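You operate a simulated robot arm through the tools that you are given. There is no shell and no other tool. Be economical: measure what you need, move in short steps, check, and stop when the job is done.

You are at the controls of a simulated robot arm. One attempt, no reset.

Task
Tighten nuts 1, 2, 3 in turn with the jig card's driver.
Fine: stop at each click; the driver goes back in its cup. Set down upright: what you pick out.

It is judged by the outcome, as a careful person would: the job done as asked, and still so three seconds after it is handed in. It fails if anything else is knocked over, pushed out of place, dropped, spilled or broken.

Robot
A 7-joint arm with a two-finger parallel gripper, fixed in place. Base frame: the origin is at the foot of the arm, x ahead of it, y to its left, z up; the work surface is at about z = 90. Units: cm, degrees, N and s.
With the tool pointing down near the work surface it reaches from about 30 to 68 cm from the base axis. Its first joint turns from -66.0 to 66.0 degrees. Payload 1.57 kg.
The TCP is the grasp point between the finger pads, 3 cm short of the fingertips. In the tool frame z runs along the fingers and y along their closing line. The gripper opens to 11 cm. The fingers are 2.4 cm wide and 1.2 cm thick; the gripper's body (4.8 by 11.2 cm) begins 7.8 cm behind the TCP.
Orientation is told as [roll, pitch, yaw] about the base's x, y, z axes, in that order, counted from this pose: with the fingers straight down and closing along the base's y, the tool's x points along the base's -x, its y along +y and its z along -z.

Tools
- The arm moves only by the tool apply_moves. Its argument "deltas" is a list of rows, each an object (a shift or turn left out is 0, a gripper value left out holds the last) with "translation": the shift along the tool's x, y, z in cm, a list of three; "delta_rot": the turn, a rotation vector about the tool's x, y, z in degrees, a list of three; "grip": the gripper command, from -1 (fully open) to 1 (shut), values between in proportion. In form: [{"translation": [dx, dy, dz], "delta_rot": [ax, ay, az], "grip": grip}, ...]. A call has 1 to 8 rows; each row is the pose to reach, as a shift and turn from the pose commanded when the call began, along the tool's axes at that moment. A row lasts 0.2 s, in which the tool goes at most 5 cm and 8.6 degrees; a call with a longer step from one row to the next is refused whole, and so is a gripper value outside its range. A pose out of reach is approached as far as the arm can. The call stops where the force on the tool passes 40 N (or 10 N more than at its start, if that is more) or the arm is blocked; 0.2 s more then pass. The fingers move at their own pace (about 10.8 cm/s each) and stop on an object; they squeeze with about 20 N. The grip force told is the motor's: it shows also when the fingers shut on nothing. Time passes only in rows, and 0.2 s behind the last, so rows that repeat a pose let the fingers close. The reply holds the time, the measured pose of the TCP, the force on the tool along the base axes, the opening and the grip force, in the units named above and with some noise, with the torque about the TCP (base axes, N m) and any sound that the robot's microphone picked up.
- Cameras (640 x 400 px; columns grow to the right, rows downward): "scene" is fixed at [17.96, -40.62, 140.46]; the picture's right is [0.62, -0.78, 0.00], its down [-0.44, -0.35, -0.83] and it looks along [0.65, 0.51, -0.56] (base axes); focal length 318 px, centre (320, 200). "wrist" rides on the gripper at [7, 1.6, -14.1] in the tool frame; the picture's right is [-0.23, 0.97, 0.00], its down [-0.86, -0.20, -0.48] and it looks along [-0.47, -0.11, 0.88] (tool axes); focal length 222 px, centre (320, 200). There is no depth. A picture from a camera that has moved, and an enlarged one, comes with that camera's place and axes in the base frame and with its lens.
- capture(camera): a new picture of that camera. No time passes.
- inspect(camera, box): a new picture of the part [left, top, right, bottom] of that camera's present view, enlarged. No time passes.
- hand_in(): hands the job in; it is judged then, once.

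Work in short steps. Places have to be worked out from the pictures, the camera data and where the tool is seen: move nearer, look again, correct. Check each grasp and each placing, and mend what went wrong. You have 120 turns and 76 pictures in all, those below and enlarged ones among them. Open the gripper and draw the arm clear of the work before you hand the job in, unless the task says otherwise; then end with one line.

The tools are called after "Request:" as a command line: name --argument value ..., lists and objects as JSON in quotes. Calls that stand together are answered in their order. apply_moves: Moves the arm, as the interface text tells. Its arguments: {"type":"object","properties":{"deltas":{"type":"array","items":{"type":"object","properties":{"translation":{"type":"array","items":{"type":"number"}},"delta_rot":{"type":"array","items":{"type":"number"}},"grip":{"type":"number"}}}}},"required":["deltas"]} The other tools are called the same way: capture (camera) takes a picture; inspect (camera, box) takes an enlarged picture of a part of a camera's view; hand_in () hands the job in.

At the start:

```text
clock: 0.0
tcp_pos: [36.71, -28.84, 117.56]
ee_rot: [0.0, 0.0, 0.0]
ft_force: [1.7, 0.3, -0.3]
wrist_torque: [-0.02, -0.02, 0.03]
opening: 11.01
gripper_force: 0.0
```

scene: 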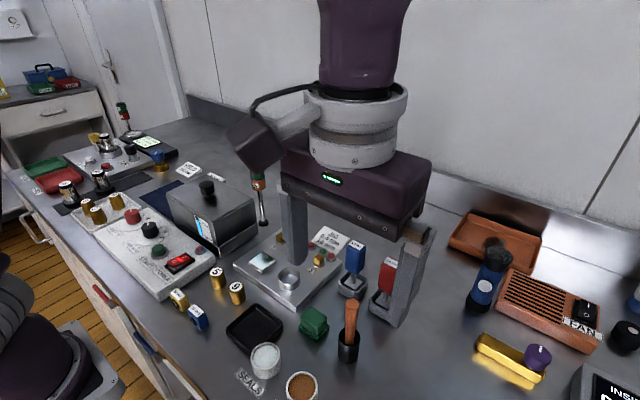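
wrist: 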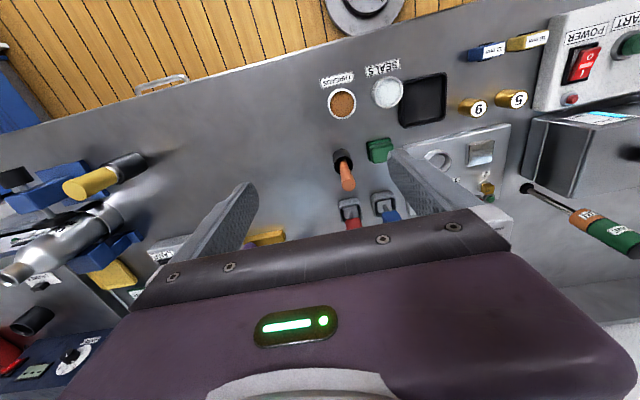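

The scene is crowded. I'll look closer at the jig plate with its card and at the drivers before moving.

Request:
inspect --camera "scene" --box '[220, 200, 420, 325]'

Request:
inspect --camera "scene" --box '[20, 90, 260, 240]'

Request:
inspect --camera "wrist" --box '[320, 60, 640, 260]'

```text
3.20 times, centred on (320, 262) of scene
camera zoom: at [17.96, -40.62, 140.46], right [0.62, -0.78, 0.0], down [-0.44, -0.35, -0.83], along [0.65, 0.51, -0.56], focal length 1017 px, centre (320, 0)
```

zoom: 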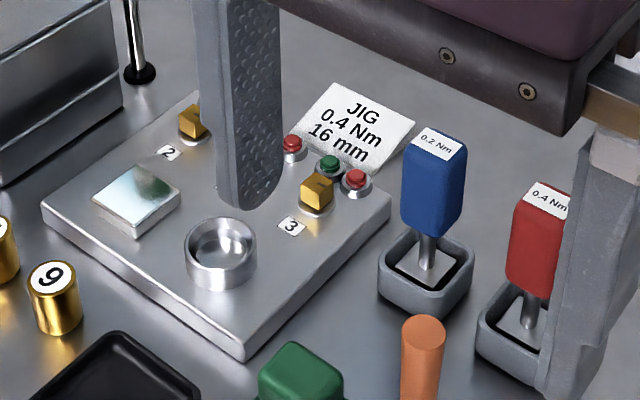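

```text
2.67 times, centred on (140, 165) of scene
camera zoom: at [17.96, -40.62, 140.46], right [0.62, -0.78, 0.0], down [-0.44, -0.35, -0.83], along [0.65, 0.51, -0.56], focal length 847 px, centre (800, 293)
```

zoom: 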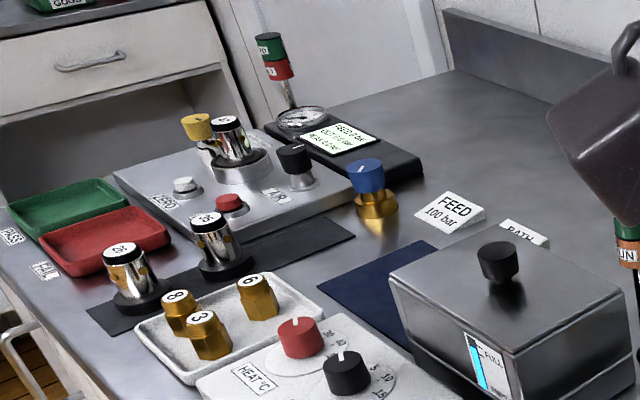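

```text
2.00 times, centred on (480, 160) of wrist
camera zoom: at [29.57, -27.07, 131.65], right [0.23, 0.97, 0.0], down [0.86, -0.2, 0.48], along [0.47, -0.11, -0.88], focal length 444 px, centre (0, 280)
```

zoom: 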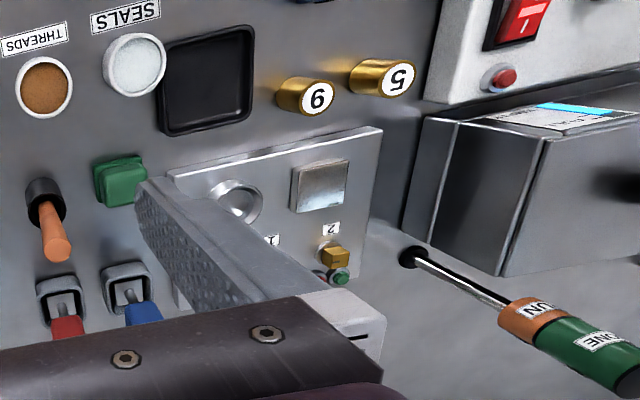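

The card says 0.4 Nm / 16 mm, and the red driver is labelled 0.4 Nm. I'll move high over to the jig for an unobstructed wrist view.

Request:
apply_moves --deltas '[{"translation": [-1, 4.5, 0]}, {"translation": [-2, 9, 0]}, {"translation": [-3, 13.5, 0]}, {"translation": [-4, 18, 0]}, {"translation": [-5, 22, 0]}, {"translation": [-5, 22, 0]}]'

Request:
capture --camera "wrist"

Request:
inspect --camera "scene" --box '[320, 200, 640, 400]'

```text
clock: 1.4
tcp_pos: [41.56, -6.65, 117.53]
ee_rot: [-0.1, -0.1, 0.0]
ft_force: [0.4, 0.4, -0.4]
wrist_torque: [0.03, 0.01, 0.03]
opening: 10.98
gripper_force: 0.0
```

```text
70 pictures are left
camera wrist: at [34.58, -4.94, 131.7], right [0.23, 0.97, 0.0], down [0.86, -0.2, 0.48], along [0.47, -0.11, -0.88], focal length 222 px, centre (320, 200)
```

wrist: 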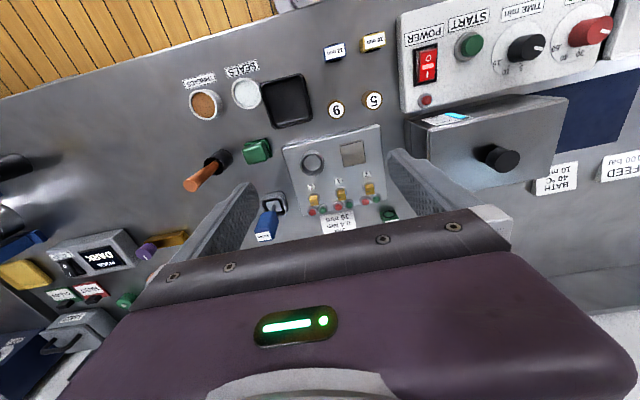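

```text
2.00 times, centred on (480, 300) of scene
camera zoom: at [17.96, -40.62, 140.46], right [0.62, -0.78, 0.0], down [-0.44, -0.35, -0.83], along [0.65, 0.51, -0.56], focal length 636 px, centre (0, 0)
```

zoom: 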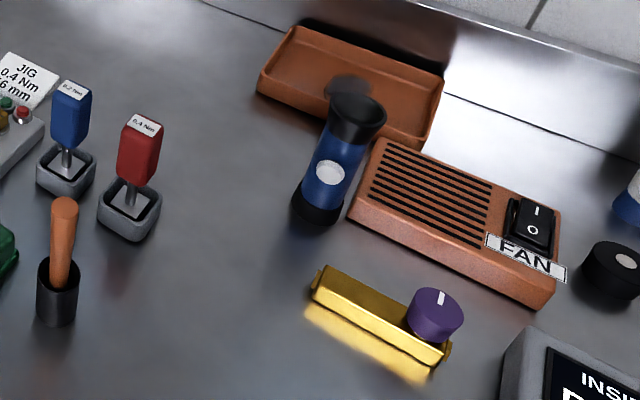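

Request:
inspect --camera "wrist" --box '[250, 110, 410, 240]'

Request:
inspect --camera "scene" --box '[220, 200, 420, 325]'

```text
3.08 times, centred on (330, 175) of wrist
camera zoom: at [34.58, -4.94, 131.7], right [0.23, 0.97, 0.0], down [0.86, -0.2, 0.48], along [0.47, -0.11, -0.88], focal length 684 px, centre (289, 277)
```

zoom: 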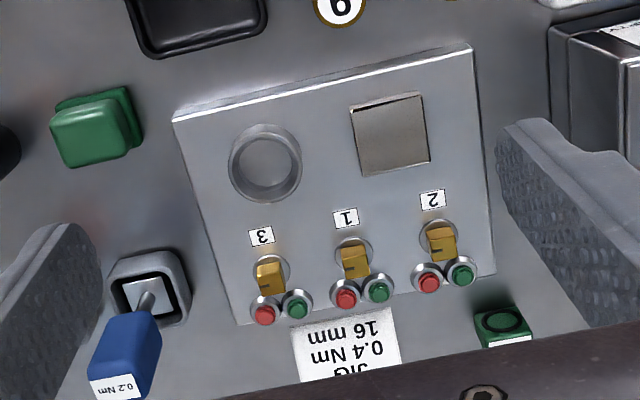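

```text
3.20 times, centred on (320, 262) of scene
camera zoom: at [17.96, -40.62, 140.46], right [0.62, -0.78, 0.0], down [-0.44, -0.35, -0.83], along [0.65, 0.51, -0.56], focal length 1017 px, centre (320, 0)
```

zoom: 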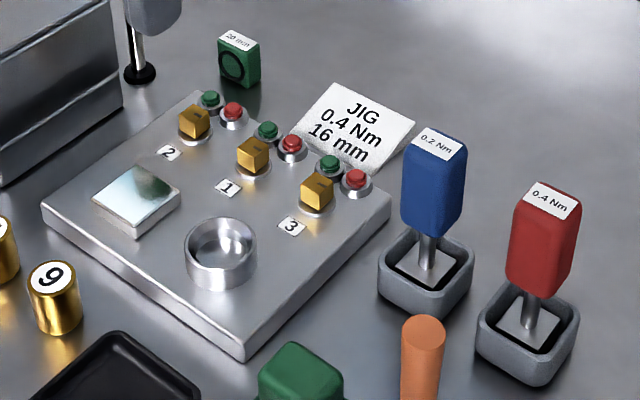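

Red and green lamps per nut; nuts at about x 55, y -11 (3), -6 (1), -0.5 (2). Red 0.4 Nm driver at about (55.2, -26.9), top at about z 102. I'll go over it with the fingers partly closed to measure its pose.

Request:
apply_moves --deltas '[{"translation": [-1.5, -4, 1], "grip": 0.09}, {"translation": [-3, -8, 2]}, {"translation": [-4.5, -12, 3]}, {"translation": [-6, -16, 4]}, {"translation": [-7.5, -18.9, 5.5]}, {"translation": [-7.5, -18.9, 5.5]}]'

Request:
capture --camera "wrist"

Request:
capture --camera "scene"

```text
clock: 2.8
tcp_pos: [49.27, -25.77, 111.92]
ee_rot: [0.0, 0.0, 0.0]
ft_force: [-0.1, -0.2, 0.4]
wrist_torque: [0.02, 0.0, 0.03]
opening: 4.99
gripper_force: 0.0
```

```text
66 pictures are left
camera wrist: at [42.12, -23.98, 126.08], right [0.23, 0.97, 0.0], down [0.86, -0.2, 0.48], along [0.47, -0.11, -0.88], focal length 222 px, centre (320, 200)
```

wrist: 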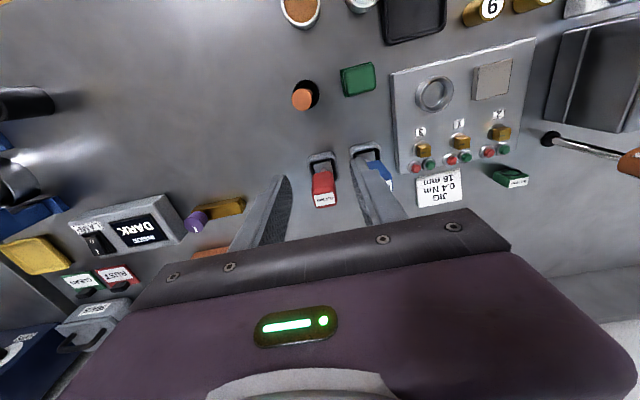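

```text
65 pictures are left
```

scene: 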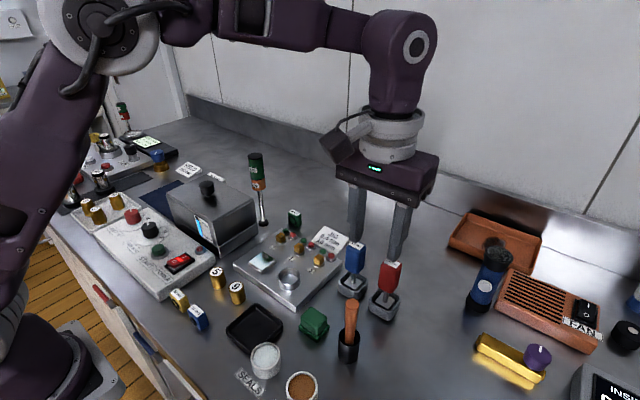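

Request:
inspect --camera "wrist" --box '[280, 130, 420, 220]'

Request:
inspect --camera "wrist" --box '[390, 100, 530, 190]'

Request:
inspect --camera "scene" --box '[325, 230, 425, 330]'

```text
4.44 times, centred on (350, 175) of wrist
camera zoom: at [42.12, -23.98, 126.08], right [0.23, 0.97, 0.0], down [0.86, -0.2, 0.48], along [0.47, -0.11, -0.88], focal length 987 px, centre (187, 311)
```

zoom: 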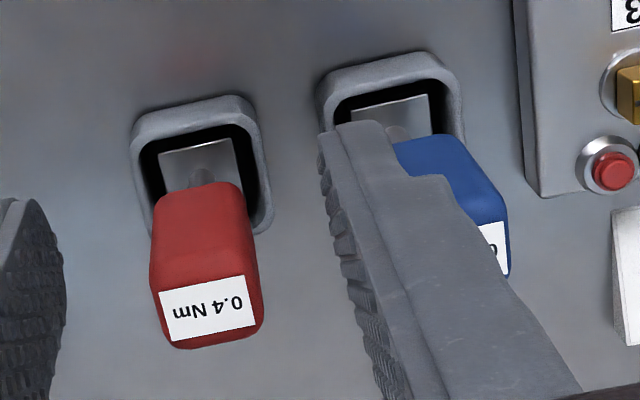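

```text
4.44 times, centred on (460, 145) of wrist
camera zoom: at [42.12, -23.98, 126.08], right [0.23, 0.97, 0.0], down [0.86, -0.2, 0.48], along [0.47, -0.11, -0.88], focal length 987 px, centre (-302, 444)
```

zoom: 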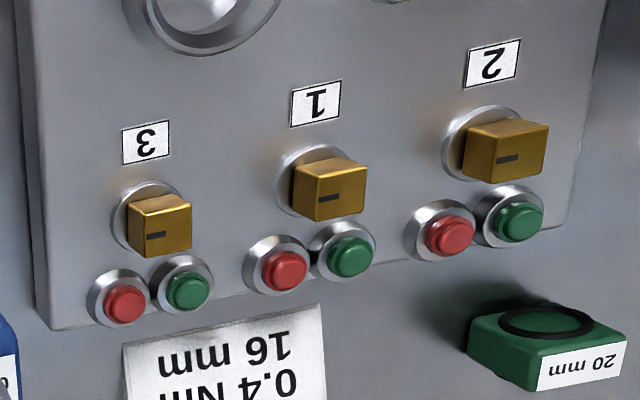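

```text
4.00 times, centred on (375, 280) of scene
camera zoom: at [17.96, -40.62, 140.46], right [0.62, -0.78, 0.0], down [-0.44, -0.35, -0.83], along [0.65, 0.51, -0.56], focal length 1271 px, centre (100, -120)
```

zoom: 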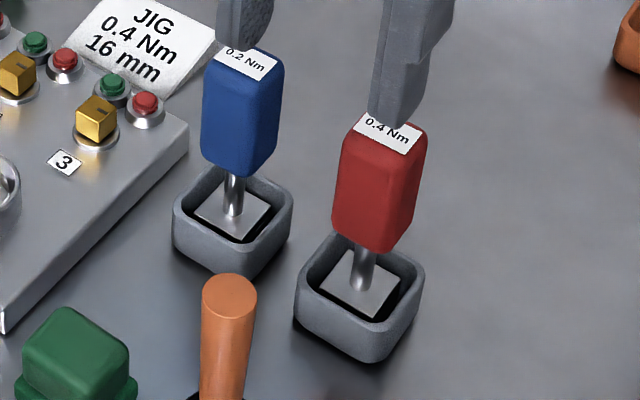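

Red driver handle centre comes out at (55.05, -26.45), axis-aligned, about 2.9 cm wide. Before grasping it I'll look closely at the nuts for their exact positions and angles.

Request:
apply_moves --deltas '[{"translation": [0, 4.5, 0]}, {"translation": [0.5, 9, 0]}, {"translation": [1, 13.5, 1]}, {"translation": [1.5, 18, 3]}, {"translation": [1.5, 21, 5]}, {"translation": [1.5, 21, 5]}]'

Request:
inspect --camera "wrist" --box '[240, 120, 400, 220]'

```text
clock: 4.2
tcp_pos: [47.52, -4.62, 107.0]
ee_rot: [-0.1, -0.1, 0.0]
ft_force: [0.1, -0.2, -0.4]
wrist_torque: [0.01, 0.0, 0.01]
opening: 5.04
gripper_force: 0.1
```

```text
4.00 times, centred on (320, 170) of wrist
camera zoom: at [40.57, -2.89, 121.08], right [0.23, 0.97, 0.0], down [0.85, -0.2, 0.48], along [0.47, -0.11, -0.88], focal length 888 px, centre (320, 320)
```

zoom: 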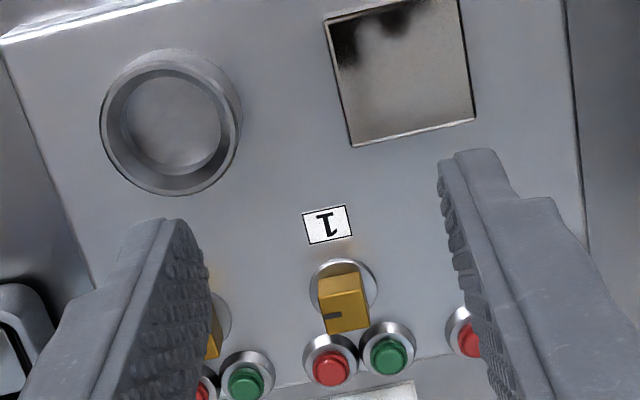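

Request:
apply_moves --deltas '[{"translation": [1, 0, 0], "grip": -1}, {"translation": [2, 0, 0]}, {"translation": [3, 0, 0]}, {"translation": [3, 0, 0]}]'

Request:
inspect --camera "wrist" --box '[280, 175, 360, 225]'

Request:
inspect --camera "wrist" --box '[240, 180, 400, 280]'

```text
clock: 5.2
tcp_pos: [44.64, -4.65, 107.03]
ee_rot: [0.0, 0.0, 0.0]
ft_force: [-0.2, 0.0, 0.1]
wrist_torque: [0.02, 0.01, 0.0]
opening: 11.02
gripper_force: 0.1
```

```text
8.00 times, centred on (320, 200) of wrist
camera zoom: at [37.55, -2.93, 121.15], right [0.23, 0.97, 0.0], down [0.86, -0.2, 0.48], along [0.47, -0.11, -0.88], focal length 1777 px, centre (320, 200)
```

zoom: 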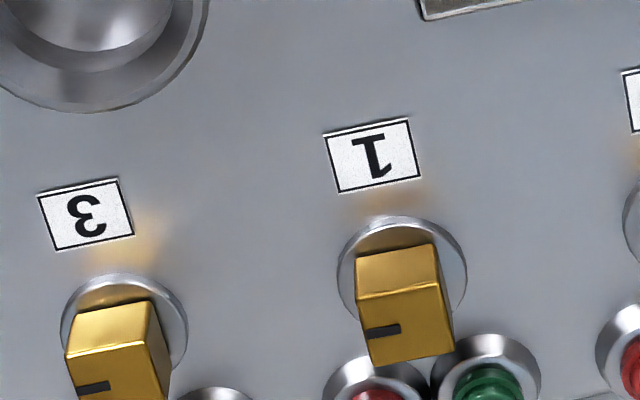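

```text
4.00 times, centred on (320, 230) of wrist
camera zoom: at [37.55, -2.93, 121.15], right [0.23, 0.97, 0.0], down [0.86, -0.2, 0.48], along [0.47, -0.11, -0.88], focal length 888 px, centre (320, 80)
```

zoom: 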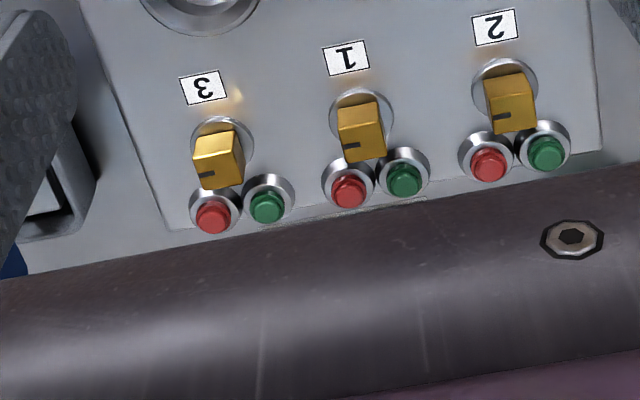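

Nuts are square, axis-aligned, tops at about z 94, at (55.0, -5.4), (55.0, 0.05), (55.05, -10.9) for 1, 2, 3. Now I go above the red driver with fingers opened about 4.4 cm.

Request:
apply_moves --deltas '[{"translation": [-2, -1, -4], "grip": 0.2}, {"translation": [-4, -5, -5]}, {"translation": [-6, -9, -5]}, {"translation": [-8, -13, -5]}, {"translation": [-9, -17, -5]}, {"translation": [-10.4, -20, -4]}, {"translation": [-10.4, -21.8, -1]}, {"translation": [-10.4, -21.8, -0.5]}]'

Request:
inspect --camera "scene" --box '[325, 210, 445, 330]'

Request:
inspect --camera "wrist" --box '[240, 100, 400, 220]'

```text
clock: 7.0
tcp_pos: [54.93, -26.48, 107.56]
ee_rot: [0.0, 0.0, 0.1]
ft_force: [-0.8, 0.6, -0.4]
wrist_torque: [-0.02, 0.0, -0.01]
opening: 4.41
gripper_force: 0.1
```

```text
3.33 times, centred on (385, 270) of scene
camera zoom: at [17.96, -40.62, 140.46], right [0.62, -0.78, 0.0], down [-0.44, -0.35, -0.83], along [0.65, 0.51, -0.56], focal length 1059 px, centre (103, -33)
```

zoom: 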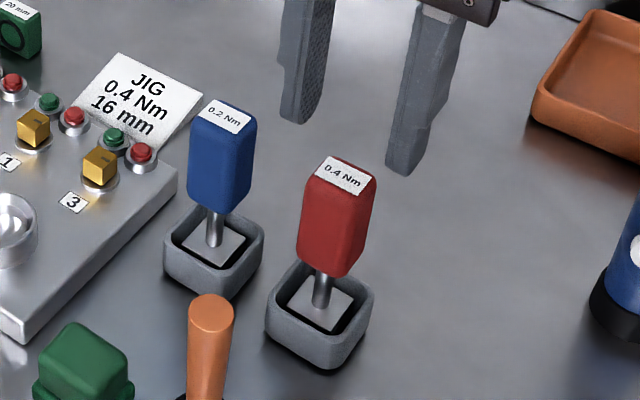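

```text
3.33 times, centred on (320, 160) of wrist
camera zoom: at [47.91, -24.79, 121.64], right [0.23, 0.97, 0.0], down [0.86, -0.2, 0.48], along [0.47, -0.11, -0.88], focal length 740 px, centre (320, 333)
```

zoom: 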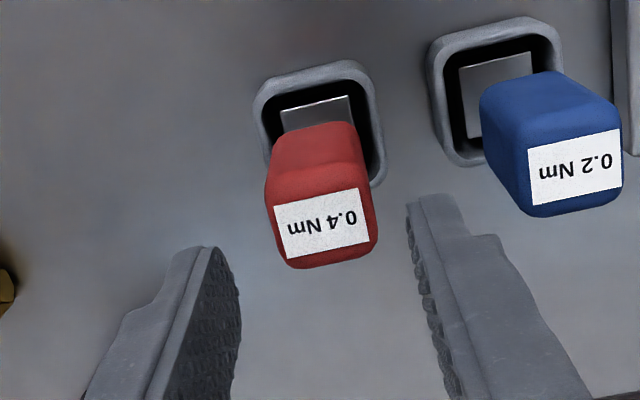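

Label centre measures (55.05, -26.4), so the fingers are centred on the handle, and blue is 7 cm away. I descend to z about 98.8 and close.

Request:
apply_moves --deltas '[{"translation": [-0.1, 0.08, 2]}, {"translation": [-0.1, 0.08, 4]}, {"translation": [-0.1, 0.08, 6]}, {"translation": [-0.1, 0.08, 7.5]}, {"translation": [-0.1, 0.08, 8.7]}, {"translation": [-0.1, 0.08, 8.7], "grip": 1}, {"translation": [-0.1, 0.08, 8.7], "grip": 1}, {"translation": [-0.1, 0.08, 8.7], "grip": 1}]'

Request:
inspect --camera "scene" --box '[325, 210, 445, 330]'

```text
clock: 8.8
tcp_pos: [55.12, -26.47, 98.82]
ee_rot: [0.0, 0.0, 0.0]
ft_force: [-0.4, -0.6, 3.0]
wrist_torque: [-0.02, 0.07, 0.0]
opening: 2.95
gripper_force: 19.9
```

```text
3.33 times, centred on (385, 270) of scene
camera zoom: at [17.95, -40.62, 140.46], right [0.62, -0.78, 0.0], down [-0.44, -0.35, -0.83], along [0.65, 0.51, -0.56], focal length 1059 px, centre (103, -33)
```

zoom: 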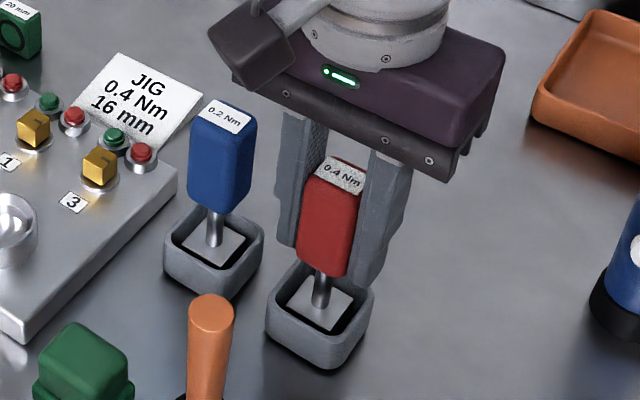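

The handle is held (2.95 cm, 20 N). I note the return pose (55.12, -26.47, 98.82) and lift straight up.

Request:
apply_moves --deltas '[{"translation": [0, 0, -1]}, {"translation": [0, 0, -2.5]}, {"translation": [0, 0, -4.5]}, {"translation": [0, 0, -6.5]}, {"translation": [0, 0, -9]}, {"translation": [0, 0, -9]}]'

Request:
inspect --camera "scene" --box '[325, 190, 445, 310]'

Request:
capture --camera "wrist"

```text
clock: 10.2
tcp_pos: [55.06, -26.43, 107.79]
ee_rot: [-0.1, 0.1, 0.0]
ft_force: [-0.7, 0.0, -1.5]
wrist_torque: [0.02, -0.02, 0.03]
opening: 2.98
gripper_force: 20.2
```

```text
3.33 times, centred on (385, 250) of scene
camera zoom: at [17.96, -40.62, 140.46], right [0.62, -0.78, 0.0], down [-0.44, -0.35, -0.83], along [0.65, 0.51, -0.56], focal length 1059 px, centre (103, 33)
```

zoom: 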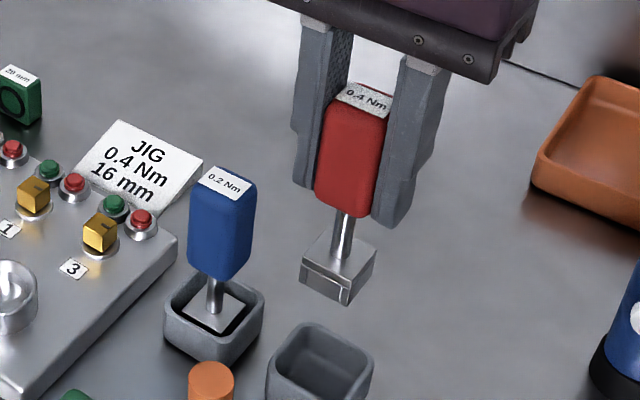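

```text
54 pictures are left
camera wrist: at [48.07, -24.66, 121.93], right [0.23, 0.97, 0.0], down [0.86, -0.2, 0.48], along [0.47, -0.11, -0.88], focal length 222 px, centre (320, 200)
```

wrist: 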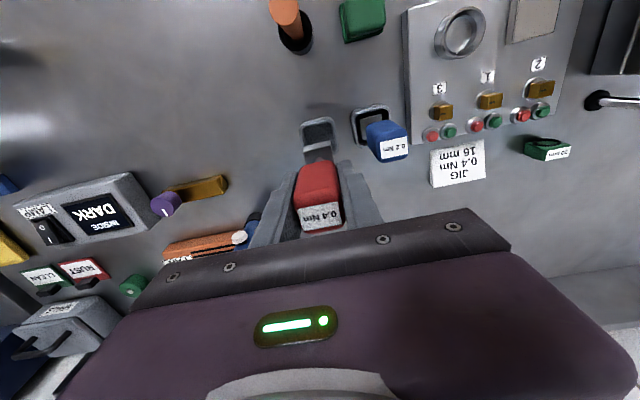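

The driver is upright in the grip; the square head's bottom is about 8 cm below the TCP. I raise to clear the blue driver, traverse to nut 1 and hover at z about 104.5.

Request:
apply_moves --deltas '[{"translation": [0, 0, -4]}, {"translation": [0, 2, -7]}, {"translation": [0, 6.5, -7]}, {"translation": [0, 11, -7]}, {"translation": [0, 15.5, -7]}, {"translation": [0, 19.5, -5]}, {"translation": [0.1, 21.05, -1]}, {"translation": [0.1, 21.05, 3]}]'

Request:
inspect --camera "scene" --box '[260, 200, 360, 280]'

Request:
inspect --camera "wrist" --box '[260, 100, 380, 240]'

```text
clock: 12.0
tcp_pos: [54.91, -5.43, 104.93]
ee_rot: [0.1, 0.0, 0.0]
ft_force: [-1.1, 0.3, -1.5]
wrist_torque: [0.01, -0.02, 0.02]
opening: 2.98
gripper_force: 19.5
```

```text
5.00 times, centred on (310, 240) of scene
camera zoom: at [17.96, -40.62, 140.46], right [0.62, -0.78, 0.0], down [-0.44, -0.35, -0.83], along [0.65, 0.51, -0.56], focal length 1589 px, centre (370, 0)
```

zoom: 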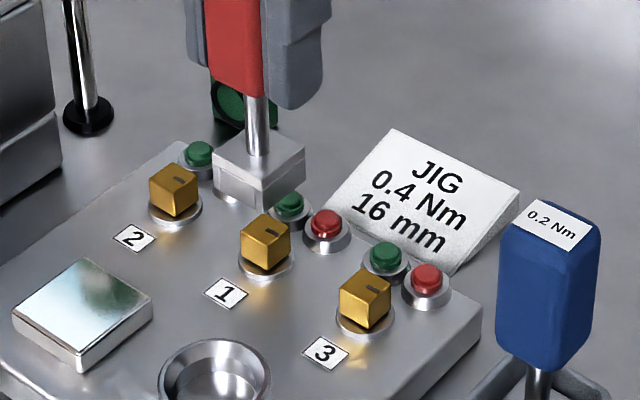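

```text
2.86 times, centred on (320, 170) of wrist
camera zoom: at [47.95, -3.64, 118.95], right [0.23, 0.97, 0.0], down [0.85, -0.2, 0.48], along [0.47, -0.11, -0.88], focal length 635 px, centre (320, 286)
```

zoom: 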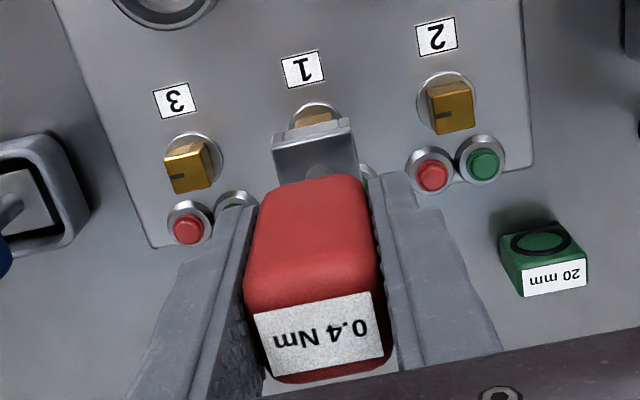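

Head is roughly over nut 1. I lower 2.2 cm to just above the nut and check alignment from both cameras.

Request:
apply_moves --deltas '[{"translation": [0, 0, 1]}, {"translation": [0, 0, 2]}, {"translation": [0, 0, 2]}]'

Request:
inspect --camera "scene" --box '[280, 220, 330, 260]'

Request:
inspect --camera "wrist" --box '[290, 110, 350, 150]'

```text
clock: 12.8
tcp_pos: [54.99, -5.46, 102.81]
ee_rot: [0.0, 0.0, 0.0]
ft_force: [0.6, 0.1, -1.4]
wrist_torque: [0.01, 0.03, 0.01]
opening: 2.98
gripper_force: 20.0
```

```text
10.00 times, centred on (305, 240) of scene
camera zoom: at [17.96, -40.62, 140.46], right [0.62, -0.78, 0.0], down [-0.44, -0.35, -0.83], along [0.65, 0.51, -0.56], focal length 3177 px, centre (470, -200)
```

zoom: 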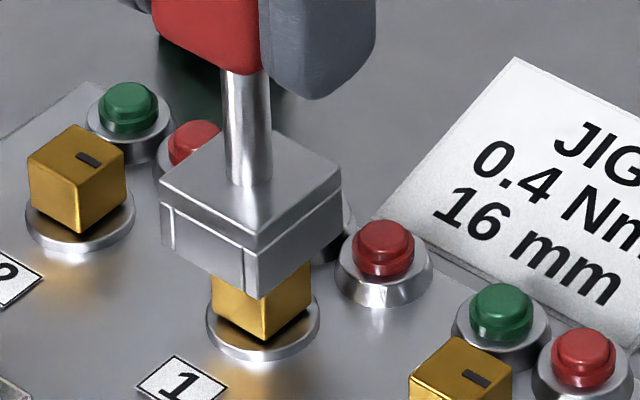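

```text
10.00 times, centred on (320, 130) of wrist
camera zoom: at [47.97, -3.61, 116.93], right [0.23, 0.97, 0.0], down [0.86, -0.2, 0.48], along [0.47, -0.11, -0.88], focal length 2221 px, centre (320, 900)
```

zoom: 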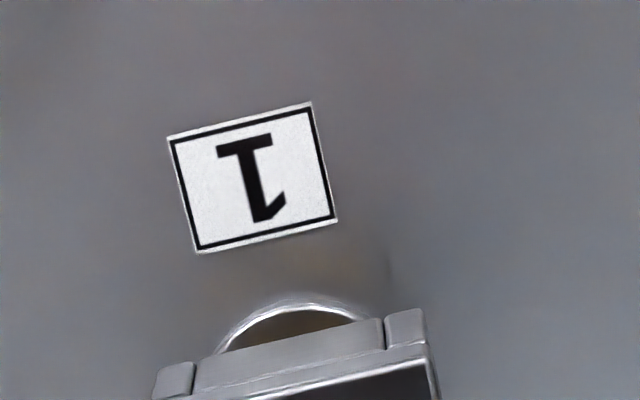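

Both views put the head about 0.15 cm too far toward +y relative to the nut. I shift -0.15 in y and descend gently.

Request:
apply_moves --deltas '[{"translation": [0, -0.15, 0]}, {"translation": [0, -0.15, 0.4]}, {"translation": [0, -0.15, 0.8]}, {"translation": [0, -0.15, 1.0]}, {"translation": [0, -0.15, 1.2]}]'

Request:
inspect --camera "scene" --box '[280, 220, 330, 260]'

```text
clock: 14.0
tcp_pos: [54.89, -5.39, 101.61]
ee_rot: [0.0, 0.0, 0.0]
ft_force: [-0.7, -1.2, -1.8]
wrist_torque: [0.01, 0.0, 0.02]
opening: 3.01
gripper_force: 19.7
```

```text
10.00 times, centred on (305, 240) of scene
camera zoom: at [17.96, -40.62, 140.46], right [0.62, -0.78, 0.0], down [-0.44, -0.35, -0.83], along [0.65, 0.51, -0.56], focal length 3177 px, centre (470, -200)
```

zoom: 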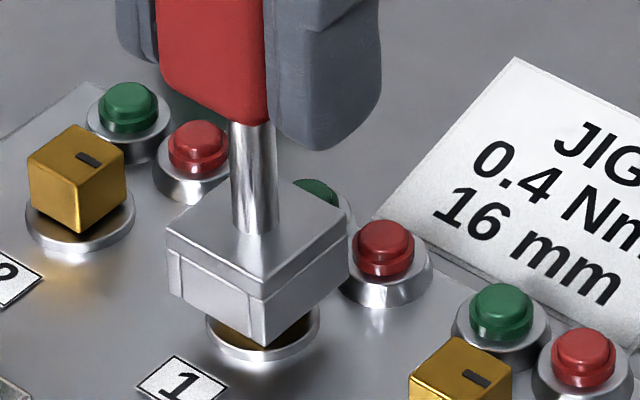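

No contact force and the head appears to be engaging over the nut. I continue down gently until it seats.

Request:
apply_moves --deltas '[{"translation": [0, 0, 0.2]}, {"translation": [0, 0, 0.4]}, {"translation": [0, 0, 0.6]}]'

Request:
inspect --camera "scene" --box '[280, 220, 330, 260]'

```text
clock: 14.8
tcp_pos: [55.01, -5.44, 101.03]
ee_rot: [0.0, -0.1, 0.0]
ft_force: [-0.3, 0.8, 4.6]
wrist_torque: [0.02, 0.07, 0.0]
opening: 2.94
gripper_force: 20.3
```

```text
10.00 times, centred on (305, 240) of scene
camera zoom: at [17.95, -40.62, 140.46], right [0.62, -0.78, 0.0], down [-0.44, -0.35, -0.83], along [0.65, 0.51, -0.56], focal length 3177 px, centre (470, -200)
```

zoom: 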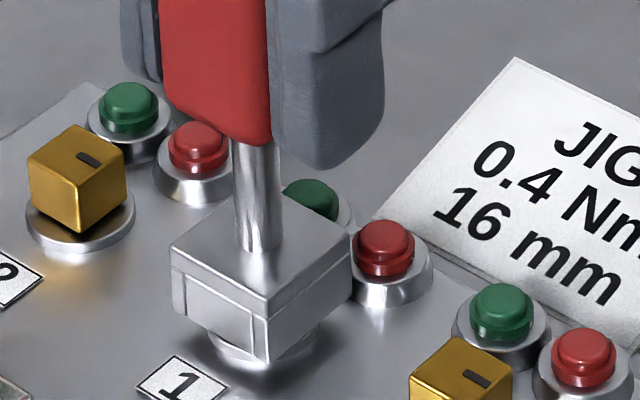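

Seated (4.6 N up, nut covered). I turn clockwise (positive tool z) in small steps, watching torque and sound.

Request:
apply_moves --deltas '[{"delta_rot": [0, 0, 3]}, {"delta_rot": [0, 0, 6]}, {"delta_rot": [0, 0, 9]}, {"delta_rot": [0, 0, 12]}]'

```text
clock: 15.8
tcp_pos: [54.91, -5.62, 101.05]
ee_rot: [0.0, 0.0, -12.0]
ft_force: [0.0, -0.6, 7.4]
wrist_torque: [-0.04, -0.04, 0.05]
opening: 2.98
gripper_force: 19.9
```

Request:
inspect --camera "scene" --box '[280, 220, 330, 260]'

Request:
apply_moves --deltas '[{"delta_rot": [0, 0, 3]}, {"delta_rot": [0, 0, 6]}, {"delta_rot": [0, 0, 9]}]'

```text
10.00 times, centred on (305, 240) of scene
camera zoom: at [17.95, -40.62, 140.46], right [0.62, -0.78, 0.0], down [-0.44, -0.35, -0.83], along [0.65, 0.51, -0.56], focal length 3177 px, centre (470, -200)
```

zoom: 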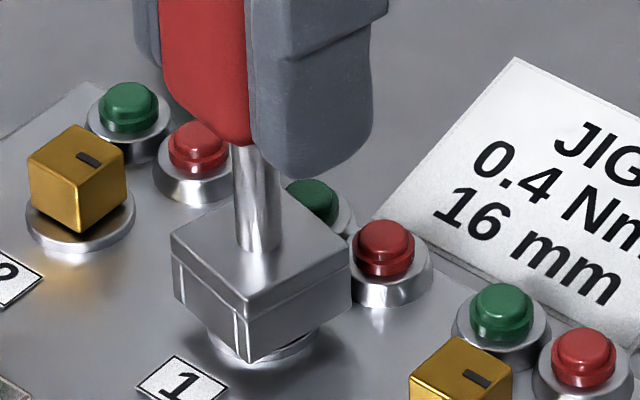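

```text
clock: 16.6
tcp_pos: [55.04, -5.54, 101.07]
ee_rot: [0.1, 0.0, -21.0]
ft_force: [-0.4, -1.4, 9.6]
wrist_torque: [-0.04, 0.02, 0.0]
opening: 2.96
gripper_force: 19.7
```

Turning freely, no torque yet. I continue in small steps.

Request:
apply_moves --deltas '[{"delta_rot": [0, 0, 3]}, {"delta_rot": [0, 0, 6]}, {"delta_rot": [0, 0, 9]}, {"delta_rot": [0, 0, 12]}]'

```text
clock: 17.6
tcp_pos: [54.95, -5.51, 101.15]
ee_rot: [0.0, 0.0, -33.0]
ft_force: [-1.5, 0.5, 8.5]
wrist_torque: [-0.04, 0.12, -0.02]
opening: 2.97
gripper_force: 20.0
```

Request:
inspect --camera "scene" --box '[280, 220, 330, 260]'

Request:
apply_moves --deltas '[{"delta_rot": [0, 0, 3]}, {"delta_rot": [0, 0, 6]}, {"delta_rot": [0, 0, 9]}]'

```text
10.00 times, centred on (305, 240) of scene
camera zoom: at [17.94, -40.62, 140.46], right [0.62, -0.78, 0.0], down [-0.44, -0.35, -0.83], along [0.65, 0.51, -0.56], focal length 3177 px, centre (470, -200)
```

zoom: 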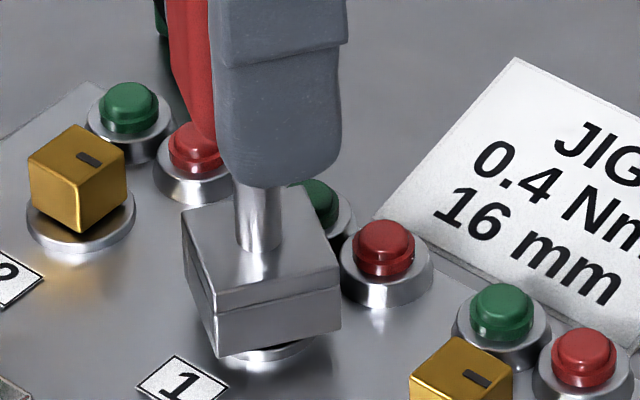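

```text
clock: 18.4
tcp_pos: [55.04, -5.58, 101.1]
ee_rot: [0.0, 0.0, -42.0]
ft_force: [-0.1, -0.6, 6.8]
wrist_torque: [-0.06, -0.02, 0.02]
opening: 2.98
gripper_force: 19.8
```

Request:
apply_moves --deltas '[{"delta_rot": [0, 0, 3]}, {"delta_rot": [0, 0, 6]}, {"delta_rot": [0, 0, 9]}, {"delta_rot": [0, 0, 12]}]'

```text
clock: 19.4
tcp_pos: [55.18, -5.53, 101.03]
ee_rot: [0.0, 0.0, -54.0]
ft_force: [-0.6, -0.8, 17.0]
wrist_torque: [-0.07, 0.06, 0.09]
opening: 2.98
gripper_force: 20.1
```

Upward force rose to 17 N and torque begins to appear; I check the picture before continuing.

Request:
inspect --camera "scene" --box '[280, 220, 330, 260]'

Request:
apply_moves --deltas '[{"translation": [0, 0, -0.1], "delta_rot": [0, 0, 0]}, {"translation": [0, 0, -0.1], "delta_rot": [0, 0, 2]}, {"translation": [0, 0, -0.1], "delta_rot": [0, 0, 4]}]'

```text
10.00 times, centred on (305, 240) of scene
camera zoom: at [17.93, -40.62, 140.46], right [0.62, -0.78, 0.0], down [-0.44, -0.35, -0.83], along [0.65, 0.51, -0.56], focal length 3177 px, centre (470, -200)
```

zoom: 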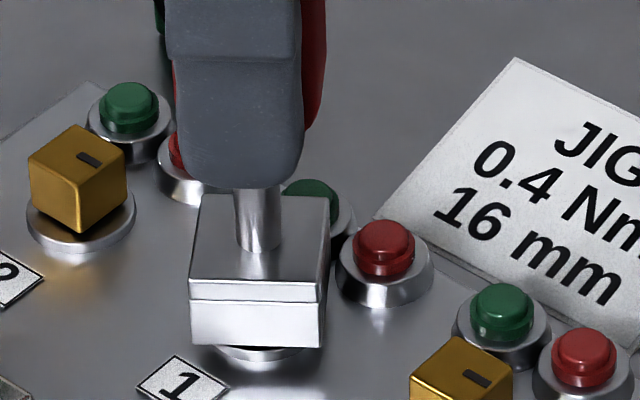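

```text
clock: 20.2
tcp_pos: [54.95, -5.6, 101.07]
ee_rot: [-0.1, -0.1, -58.0]
ft_force: [7.2, -1.3, -7.6]
wrist_torque: [-0.14, -0.54, 0.13]
opening: 2.98
gripper_force: 20.4
```

Lifting slightly made it bind (pulling -7.6 N); the torque is growing. I settle back 0.05 and turn 2° at a time.

Request:
apply_moves --deltas '[{"translation": [0, 0, 0.05], "delta_rot": [0, 0, 1]}, {"translation": [0, 0, 0.05], "delta_rot": [0, 0, 3]}, {"translation": [0, 0, 0.05], "delta_rot": [0, 0, 5]}]'

```text
clock: 21.0
tcp_pos: [54.95, -5.52, 101.02]
ee_rot: [0.0, 0.1, -63.2]
ft_force: [6.7, -3.2, -5.1]
wrist_torque: [-0.3, -0.44, 0.19]
opening: 2.98
gripper_force: 19.8
```

Request:
apply_moves --deltas '[{"translation": [0, 0, 0.03], "delta_rot": [0, 0, 2]}, {"translation": [0, 0, 0.03], "delta_rot": [0, 0, 4]}, {"translation": [0, 0, 0.03], "delta_rot": [0, 0, 6]}]'

```text
clock: 21.8
tcp_pos: [55.03, -5.55, 101.08]
ee_rot: [0.0, 0.0, -69.0]
ft_force: [4.2, 0.2, 3.8]
wrist_torque: [-0.01, -0.2, 0.24]
opening: 2.97
gripper_force: 20.0
```

Torque 0.24 Nm at 69°, rising about 0.01 per degree. I continue in finer steps.

Request:
apply_moves --deltas '[{"delta_rot": [0, 0, 2]}, {"delta_rot": [0, 0, 4]}, {"delta_rot": [0, 0, 6]}]'

Request:
apply_moves --deltas '[{"delta_rot": [0, 0, 1.5]}, {"delta_rot": [0, 0, 3]}]'

```text
clock: 22.6
tcp_pos: [54.98, -5.59, 101.06]
ee_rot: [0.0, 0.0, -75.1]
ft_force: [2.8, 0.9, 1.7]
wrist_torque: [0.05, -0.2, 0.29]
opening: 2.98
gripper_force: 19.8
```

```text
clock: 23.2
tcp_pos: [54.96, -5.46, 101.0]
ee_rot: [0.0, 0.1, -78.0]
ft_force: [2.3, 0.7, -0.5]
wrist_torque: [0.08, -0.2, 0.34]
opening: 2.97
gripper_force: 20.1
```

Request:
apply_moves --deltas '[{"delta_rot": [0, 0, 1.5]}, {"delta_rot": [0, 0, 3]}]'

```text
clock: 23.8
tcp_pos: [54.99, -5.42, 101.14]
ee_rot: [0.0, 0.0, -80.9]
ft_force: [1.8, 2.3, 3.9]
wrist_torque: [0.24, -0.12, 0.36]
opening: 2.99
gripper_force: 20.2
```

Request:
apply_moves --deltas '[{"delta_rot": [0, 0, 1]}, {"delta_rot": [0, 0, 2]}]'

```text
clock: 24.4
tcp_pos: [54.99, -5.43, 101.05]
ee_rot: [0.0, 0.0, -83.1]
ft_force: [2.1, 3.5, 4.2]
wrist_torque: [0.33, -0.06, 0.28]
opening: 2.97
gripper_force: 19.5
```

Request:
apply_moves --deltas '[{"delta_rot": [0, 0, 1]}, {"delta_rot": [0, 0, 2]}]'

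Request:
inspect --camera "scene" --box '[270, 210, 340, 260]'

```text
clock: 25.0
tcp_pos: [55.0, -5.46, 101.06]
ee_rot: [0.0, 0.0, -85.0]
ft_force: [-0.5, 6.0, 12.2]
wrist_torque: [0.36, 0.04, 0.36]
opening: 2.98
gripper_force: 19.7
```

```text
8.00 times, centred on (305, 235) of scene
camera zoom: at [17.94, -40.6, 140.46], right [0.62, -0.78, 0.0], down [-0.44, -0.35, -0.83], along [0.65, 0.51, -0.56], focal length 2542 px, centre (440, -80)
```

zoom: 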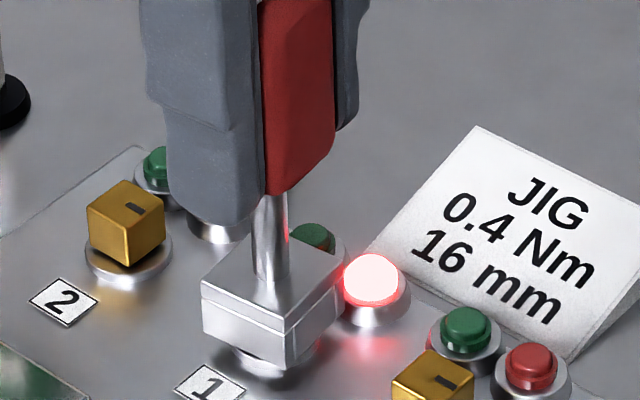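

Nut 1's red lamp came on (not at torque yet, I judge: no click heard, 0.36 < 0.4 Nm). I continue by 1° steps.

Request:
apply_moves --deltas '[{"delta_rot": [0, 0, 1]}, {"delta_rot": [0, 0, 1.5]}]'

Request:
inspect --camera "scene" --box '[270, 210, 340, 260]'

```text
clock: 25.6
tcp_pos: [55.03, -5.53, 101.12]
ee_rot: [0.0, -0.1, -86.4]
ft_force: [1.1, 5.9, 13.3]
wrist_torque: [0.36, -0.02, 0.3]
opening: 3.0
gripper_force: 19.6
```

```text
8.00 times, centred on (305, 235) of scene
camera zoom: at [17.94, -40.6, 140.46], right [0.62, -0.78, 0.0], down [-0.44, -0.35, -0.83], along [0.65, 0.51, -0.56], focal length 2542 px, centre (440, -80)
```

zoom: 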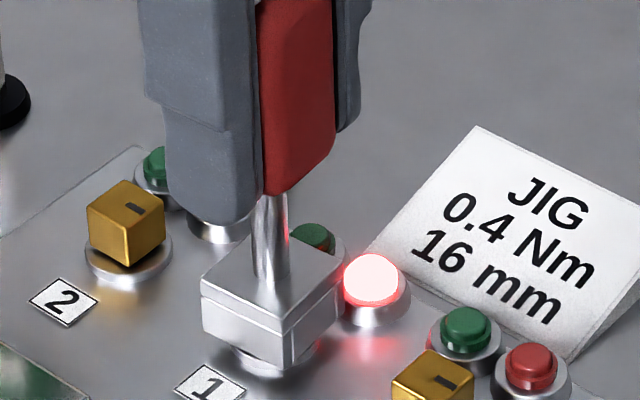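

Torque seems to plateau at about 0.33; I check from the wrist camera whether the handle slips in the fingers.

Request:
inspect --camera "wrist" --box '[240, 100, 400, 240]'

```text
2.86 times, centred on (320, 170) of wrist
camera zoom: at [56.13, 1.66, 115.16], right [0.99, -0.17, 0.0], down [-0.15, -0.87, 0.48], along [-0.08, -0.47, -0.88], focal length 635 px, centre (320, 286)
```

zoom: 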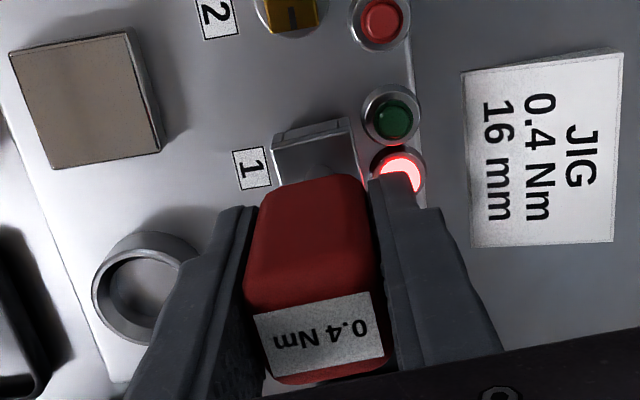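

The handle sits square in the fingers, no slip. I turn 2° more and watch.

Request:
apply_moves --deltas '[{"delta_rot": [0, 0, 1]}, {"delta_rot": [0, 0, 2]}]'

```text
clock: 26.2
tcp_pos: [55.0, -5.63, 100.97]
ee_rot: [0.0, 0.0, -88.6]
ft_force: [1.4, 4.0, 6.8]
wrist_torque: [0.26, -0.09, 0.36]
opening: 2.97
gripper_force: 19.6
```

Request:
apply_moves --deltas '[{"delta_rot": [0, 0, 1]}, {"delta_rot": [0, 0, 2]}]'

```text
clock: 26.8
tcp_pos: [55.06, -5.48, 101.1]
ee_rot: [0.0, 0.0, -90.6]
ft_force: [1.6, 1.3, 1.3]
wrist_torque: [0.05, -0.14, 0.4]
opening: 2.97
gripper_force: 20.2
```

Torque is now 0.40; I go on with 1° steps.

Request:
apply_moves --deltas '[{"delta_rot": [0, 0, 1]}]'

```text
clock: 27.2
tcp_pos: [55.0, -5.62, 100.98]
ee_rot: [0.0, 0.0, -91.5]
ft_force: [3.5, 0.7, 0.8]
wrist_torque: [-0.02, -0.2, 0.38]
opening: 3.01
gripper_force: 20.0
```

Request:
apply_moves --deltas '[{"delta_rot": [0, 0, 1]}]'

Request:
inspect --camera "scene" --box '[270, 210, 340, 260]'

```text
clock: 27.6
tcp_pos: [54.98, -5.54, 101.08]
ee_rot: [0.0, 0.0, -92.6]
ft_force: [3.8, 0.7, 0.7]
wrist_torque: [-0.05, -0.22, 0.36]
opening: 3.02
gripper_force: 19.7
```

```text
8.00 times, centred on (305, 235) of scene
camera zoom: at [17.97, -40.62, 140.46], right [0.62, -0.78, 0.0], down [-0.44, -0.35, -0.83], along [0.65, 0.51, -0.56], focal length 2542 px, centre (440, -80)
```

zoom: 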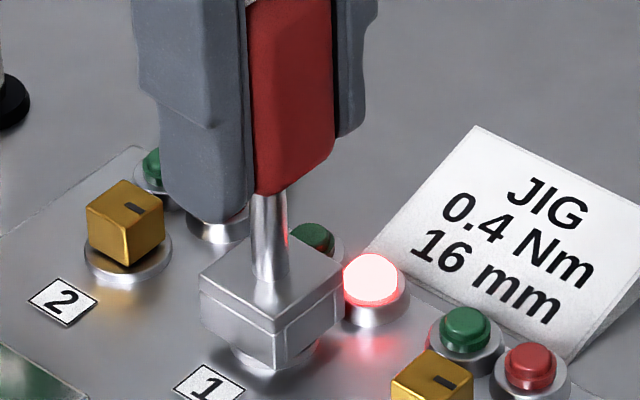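

The torque stalls at about 0.38 while the opening creeps up (2.97→3.02): the handle starts twisting because I hold its narrow flats. I'll let go with the driver standing on the nut and regrip across its narrow dimension (wider flats).

Request:
apply_moves --deltas '[{"grip": 0.3}, {"grip": 0.1}, {"grip": 0.05}, {"grip": 0.05}]'

Request:
inspect --camera "scene" --box '[260, 160, 360, 260]'

Request:
inspect --camera "wrist" --box '[240, 100, 400, 240]'

```text
clock: 28.6
tcp_pos: [54.95, -5.55, 101.04]
ee_rot: [0.0, 0.0, -92.5]
ft_force: [0.8, -0.4, -0.1]
wrist_torque: [0.03, 0.01, 0.01]
opening: 5.23
gripper_force: 0.1
```

```text
4.00 times, centred on (310, 210) of scene
camera zoom: at [17.96, -40.62, 140.46], right [0.62, -0.78, 0.0], down [-0.44, -0.35, -0.83], along [0.65, 0.51, -0.56], focal length 1271 px, centre (360, 160)
```

zoom: 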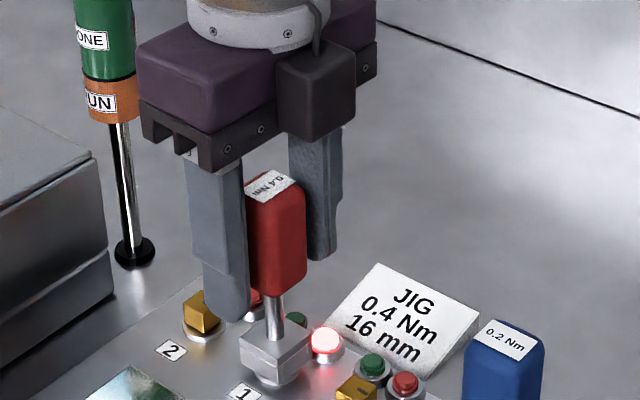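

```text
2.86 times, centred on (320, 170) of wrist
camera zoom: at [56.85, 1.49, 115.17], right [0.96, -0.27, 0.0], down [-0.24, -0.85, 0.48], along [-0.13, -0.46, -0.88], focal length 635 px, centre (320, 286)
```

zoom: 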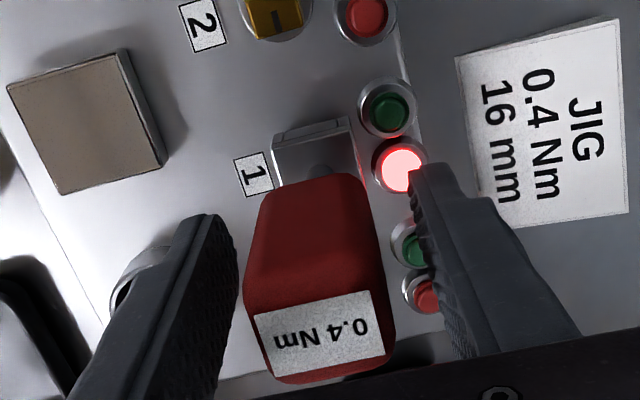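

The driver stands square on the nut at -92°. I raise clear, turn the gripper back by 92.5° and regrip across the narrow dimension.

Request:
apply_moves --deltas '[{"translation": [0, 0, -3]}, {"translation": [0, 0, -6]}, {"translation": [0, 0, -8.5]}, {"translation": [0, 0, -8.5], "delta_rot": [0, 0, -8.5]}, {"translation": [0, 0, -8.5], "delta_rot": [0, 0, -17]}, {"translation": [0, 0, -8.5], "delta_rot": [0, 0, -25.5]}, {"translation": [0, 0, -8.5], "delta_rot": [0, 0, -34]}, {"translation": [0, 0, -8.5], "delta_rot": [0, 0, -42.5]}]'

Request:
apply_moves --deltas '[{"delta_rot": [0, 0, -8.5]}, {"delta_rot": [0, 0, -17]}, {"delta_rot": [0, 0, -25.5]}, {"delta_rot": [0, 0, -34]}, {"delta_rot": [0, 0, -42.5]}, {"delta_rot": [0, 0, -50]}, {"delta_rot": [0, 0, -50]}]'

Request:
inspect --camera "wrist" --box '[240, 100, 400, 240]'

Request:
inspect --camera "scene" --box '[270, 190, 360, 260]'

```text
clock: 30.4
tcp_pos: [54.87, -5.42, 109.48]
ee_rot: [0.1, 0.0, -49.9]
ft_force: [-0.2, 0.1, 0.5]
wrist_torque: [-0.02, 0.03, 0.02]
opening: 5.26
gripper_force: 0.0
```

```text
clock: 32.0
tcp_pos: [54.88, -5.59, 109.53]
ee_rot: [-0.1, 0.0, 0.2]
ft_force: [0.8, 0.2, -0.4]
wrist_torque: [-0.03, 0.0, -0.01]
opening: 5.23
gripper_force: 0.0
```

```text
2.86 times, centred on (320, 170) of wrist
camera zoom: at [47.96, -3.79, 123.65], right [0.23, 0.97, 0.0], down [0.86, -0.2, 0.48], along [0.47, -0.11, -0.88], focal length 635 px, centre (320, 286)
```

zoom: 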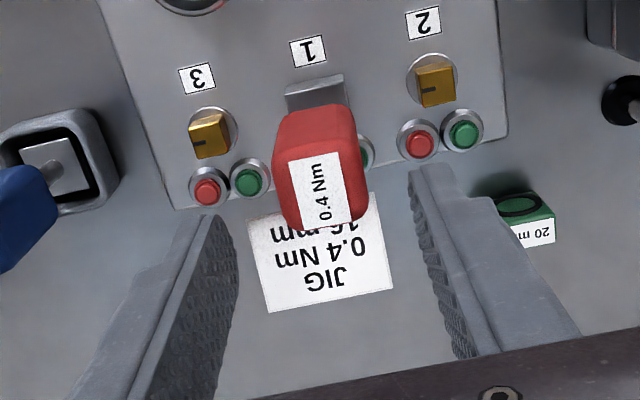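

```text
5.71 times, centred on (315, 225) of scene
camera zoom: at [17.96, -40.62, 140.46], right [0.62, -0.78, 0.0], down [-0.44, -0.35, -0.83], along [0.65, 0.51, -0.56], focal length 1816 px, centre (349, 57)
```

zoom: 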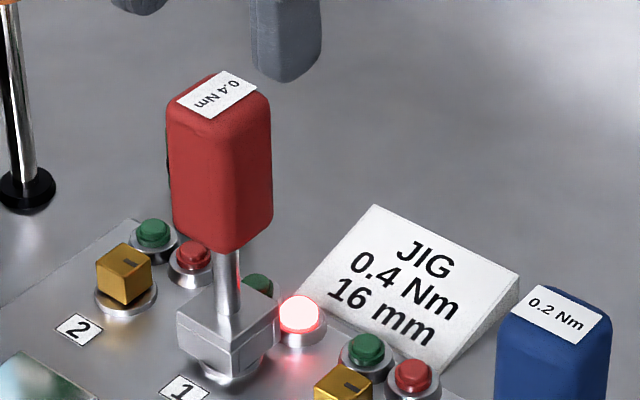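

Handle centred near (54.9, -5.45), rotated about -92°. I descend with yaw -2.5° to match, and close.

Request:
apply_moves --deltas '[{"translation": [0, 0.08, 2], "delta_rot": [0, 0, 2.5]}, {"translation": [0, 0.08, 5], "delta_rot": [0, 0, 2.5]}, {"translation": [0, 0.08, 7], "delta_rot": [0, 0, 2.5]}, {"translation": [0, 0.08, 8.3], "delta_rot": [0, 0, 2.5]}, {"translation": [0, 0.08, 8.3], "delta_rot": [0, 0, 2.5], "grip": 1}, {"translation": [0, 0.08, 8.3], "delta_rot": [0, 0, 2.5], "grip": 1}, {"translation": [0, 0.08, 8.3], "delta_rot": [0, 0, 2.5], "grip": 1}]'

Request:
inspect --camera "scene" --box '[270, 190, 360, 260]'

```text
clock: 33.6
tcp_pos: [55.01, -5.37, 101.12]
ee_rot: [0.0, 0.0, -2.6]
ft_force: [-0.2, -4.0, 0.8]
wrist_torque: [-0.22, 0.01, 0.09]
opening: 3.01
gripper_force: 19.9
```

```text
5.71 times, centred on (315, 225) of scene
camera zoom: at [17.96, -40.63, 140.45], right [0.62, -0.78, 0.0], down [-0.44, -0.35, -0.83], along [0.65, 0.51, -0.56], focal length 1816 px, centre (349, 57)
```

zoom: 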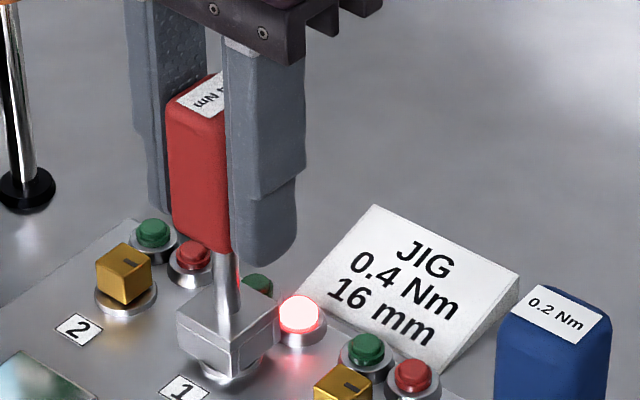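

Handle is in fact square (3.0 cm). Held again with small side load; I shift -0.08 in y to relieve it and continue clockwise in small steps.

Request:
apply_moves --deltas '[{"translation": [0, -0.08, 0]}, {"translation": [0, -0.08, 0], "delta_rot": [0, 0, 1]}, {"translation": [0, -0.08, 0], "delta_rot": [0, 0, 2]}]'

Request:
apply_moves --deltas '[{"delta_rot": [0, 0, 1]}, {"delta_rot": [0, 0, 2]}]'

```text
clock: 34.4
tcp_pos: [54.91, -5.51, 101.27]
ee_rot: [0.0, 0.0, -4.5]
ft_force: [4.0, -0.5, -10.8]
wrist_torque: [-0.07, -0.19, 0.41]
opening: 3.03
gripper_force: 19.8
```

```text
clock: 35.0
tcp_pos: [54.89, -5.54, 101.2]
ee_rot: [0.1, 0.1, -6.4]
ft_force: [2.3, 2.0, -16.0]
wrist_torque: [0.08, -0.13, 0.41]
opening: 3.03
gripper_force: 19.4
```

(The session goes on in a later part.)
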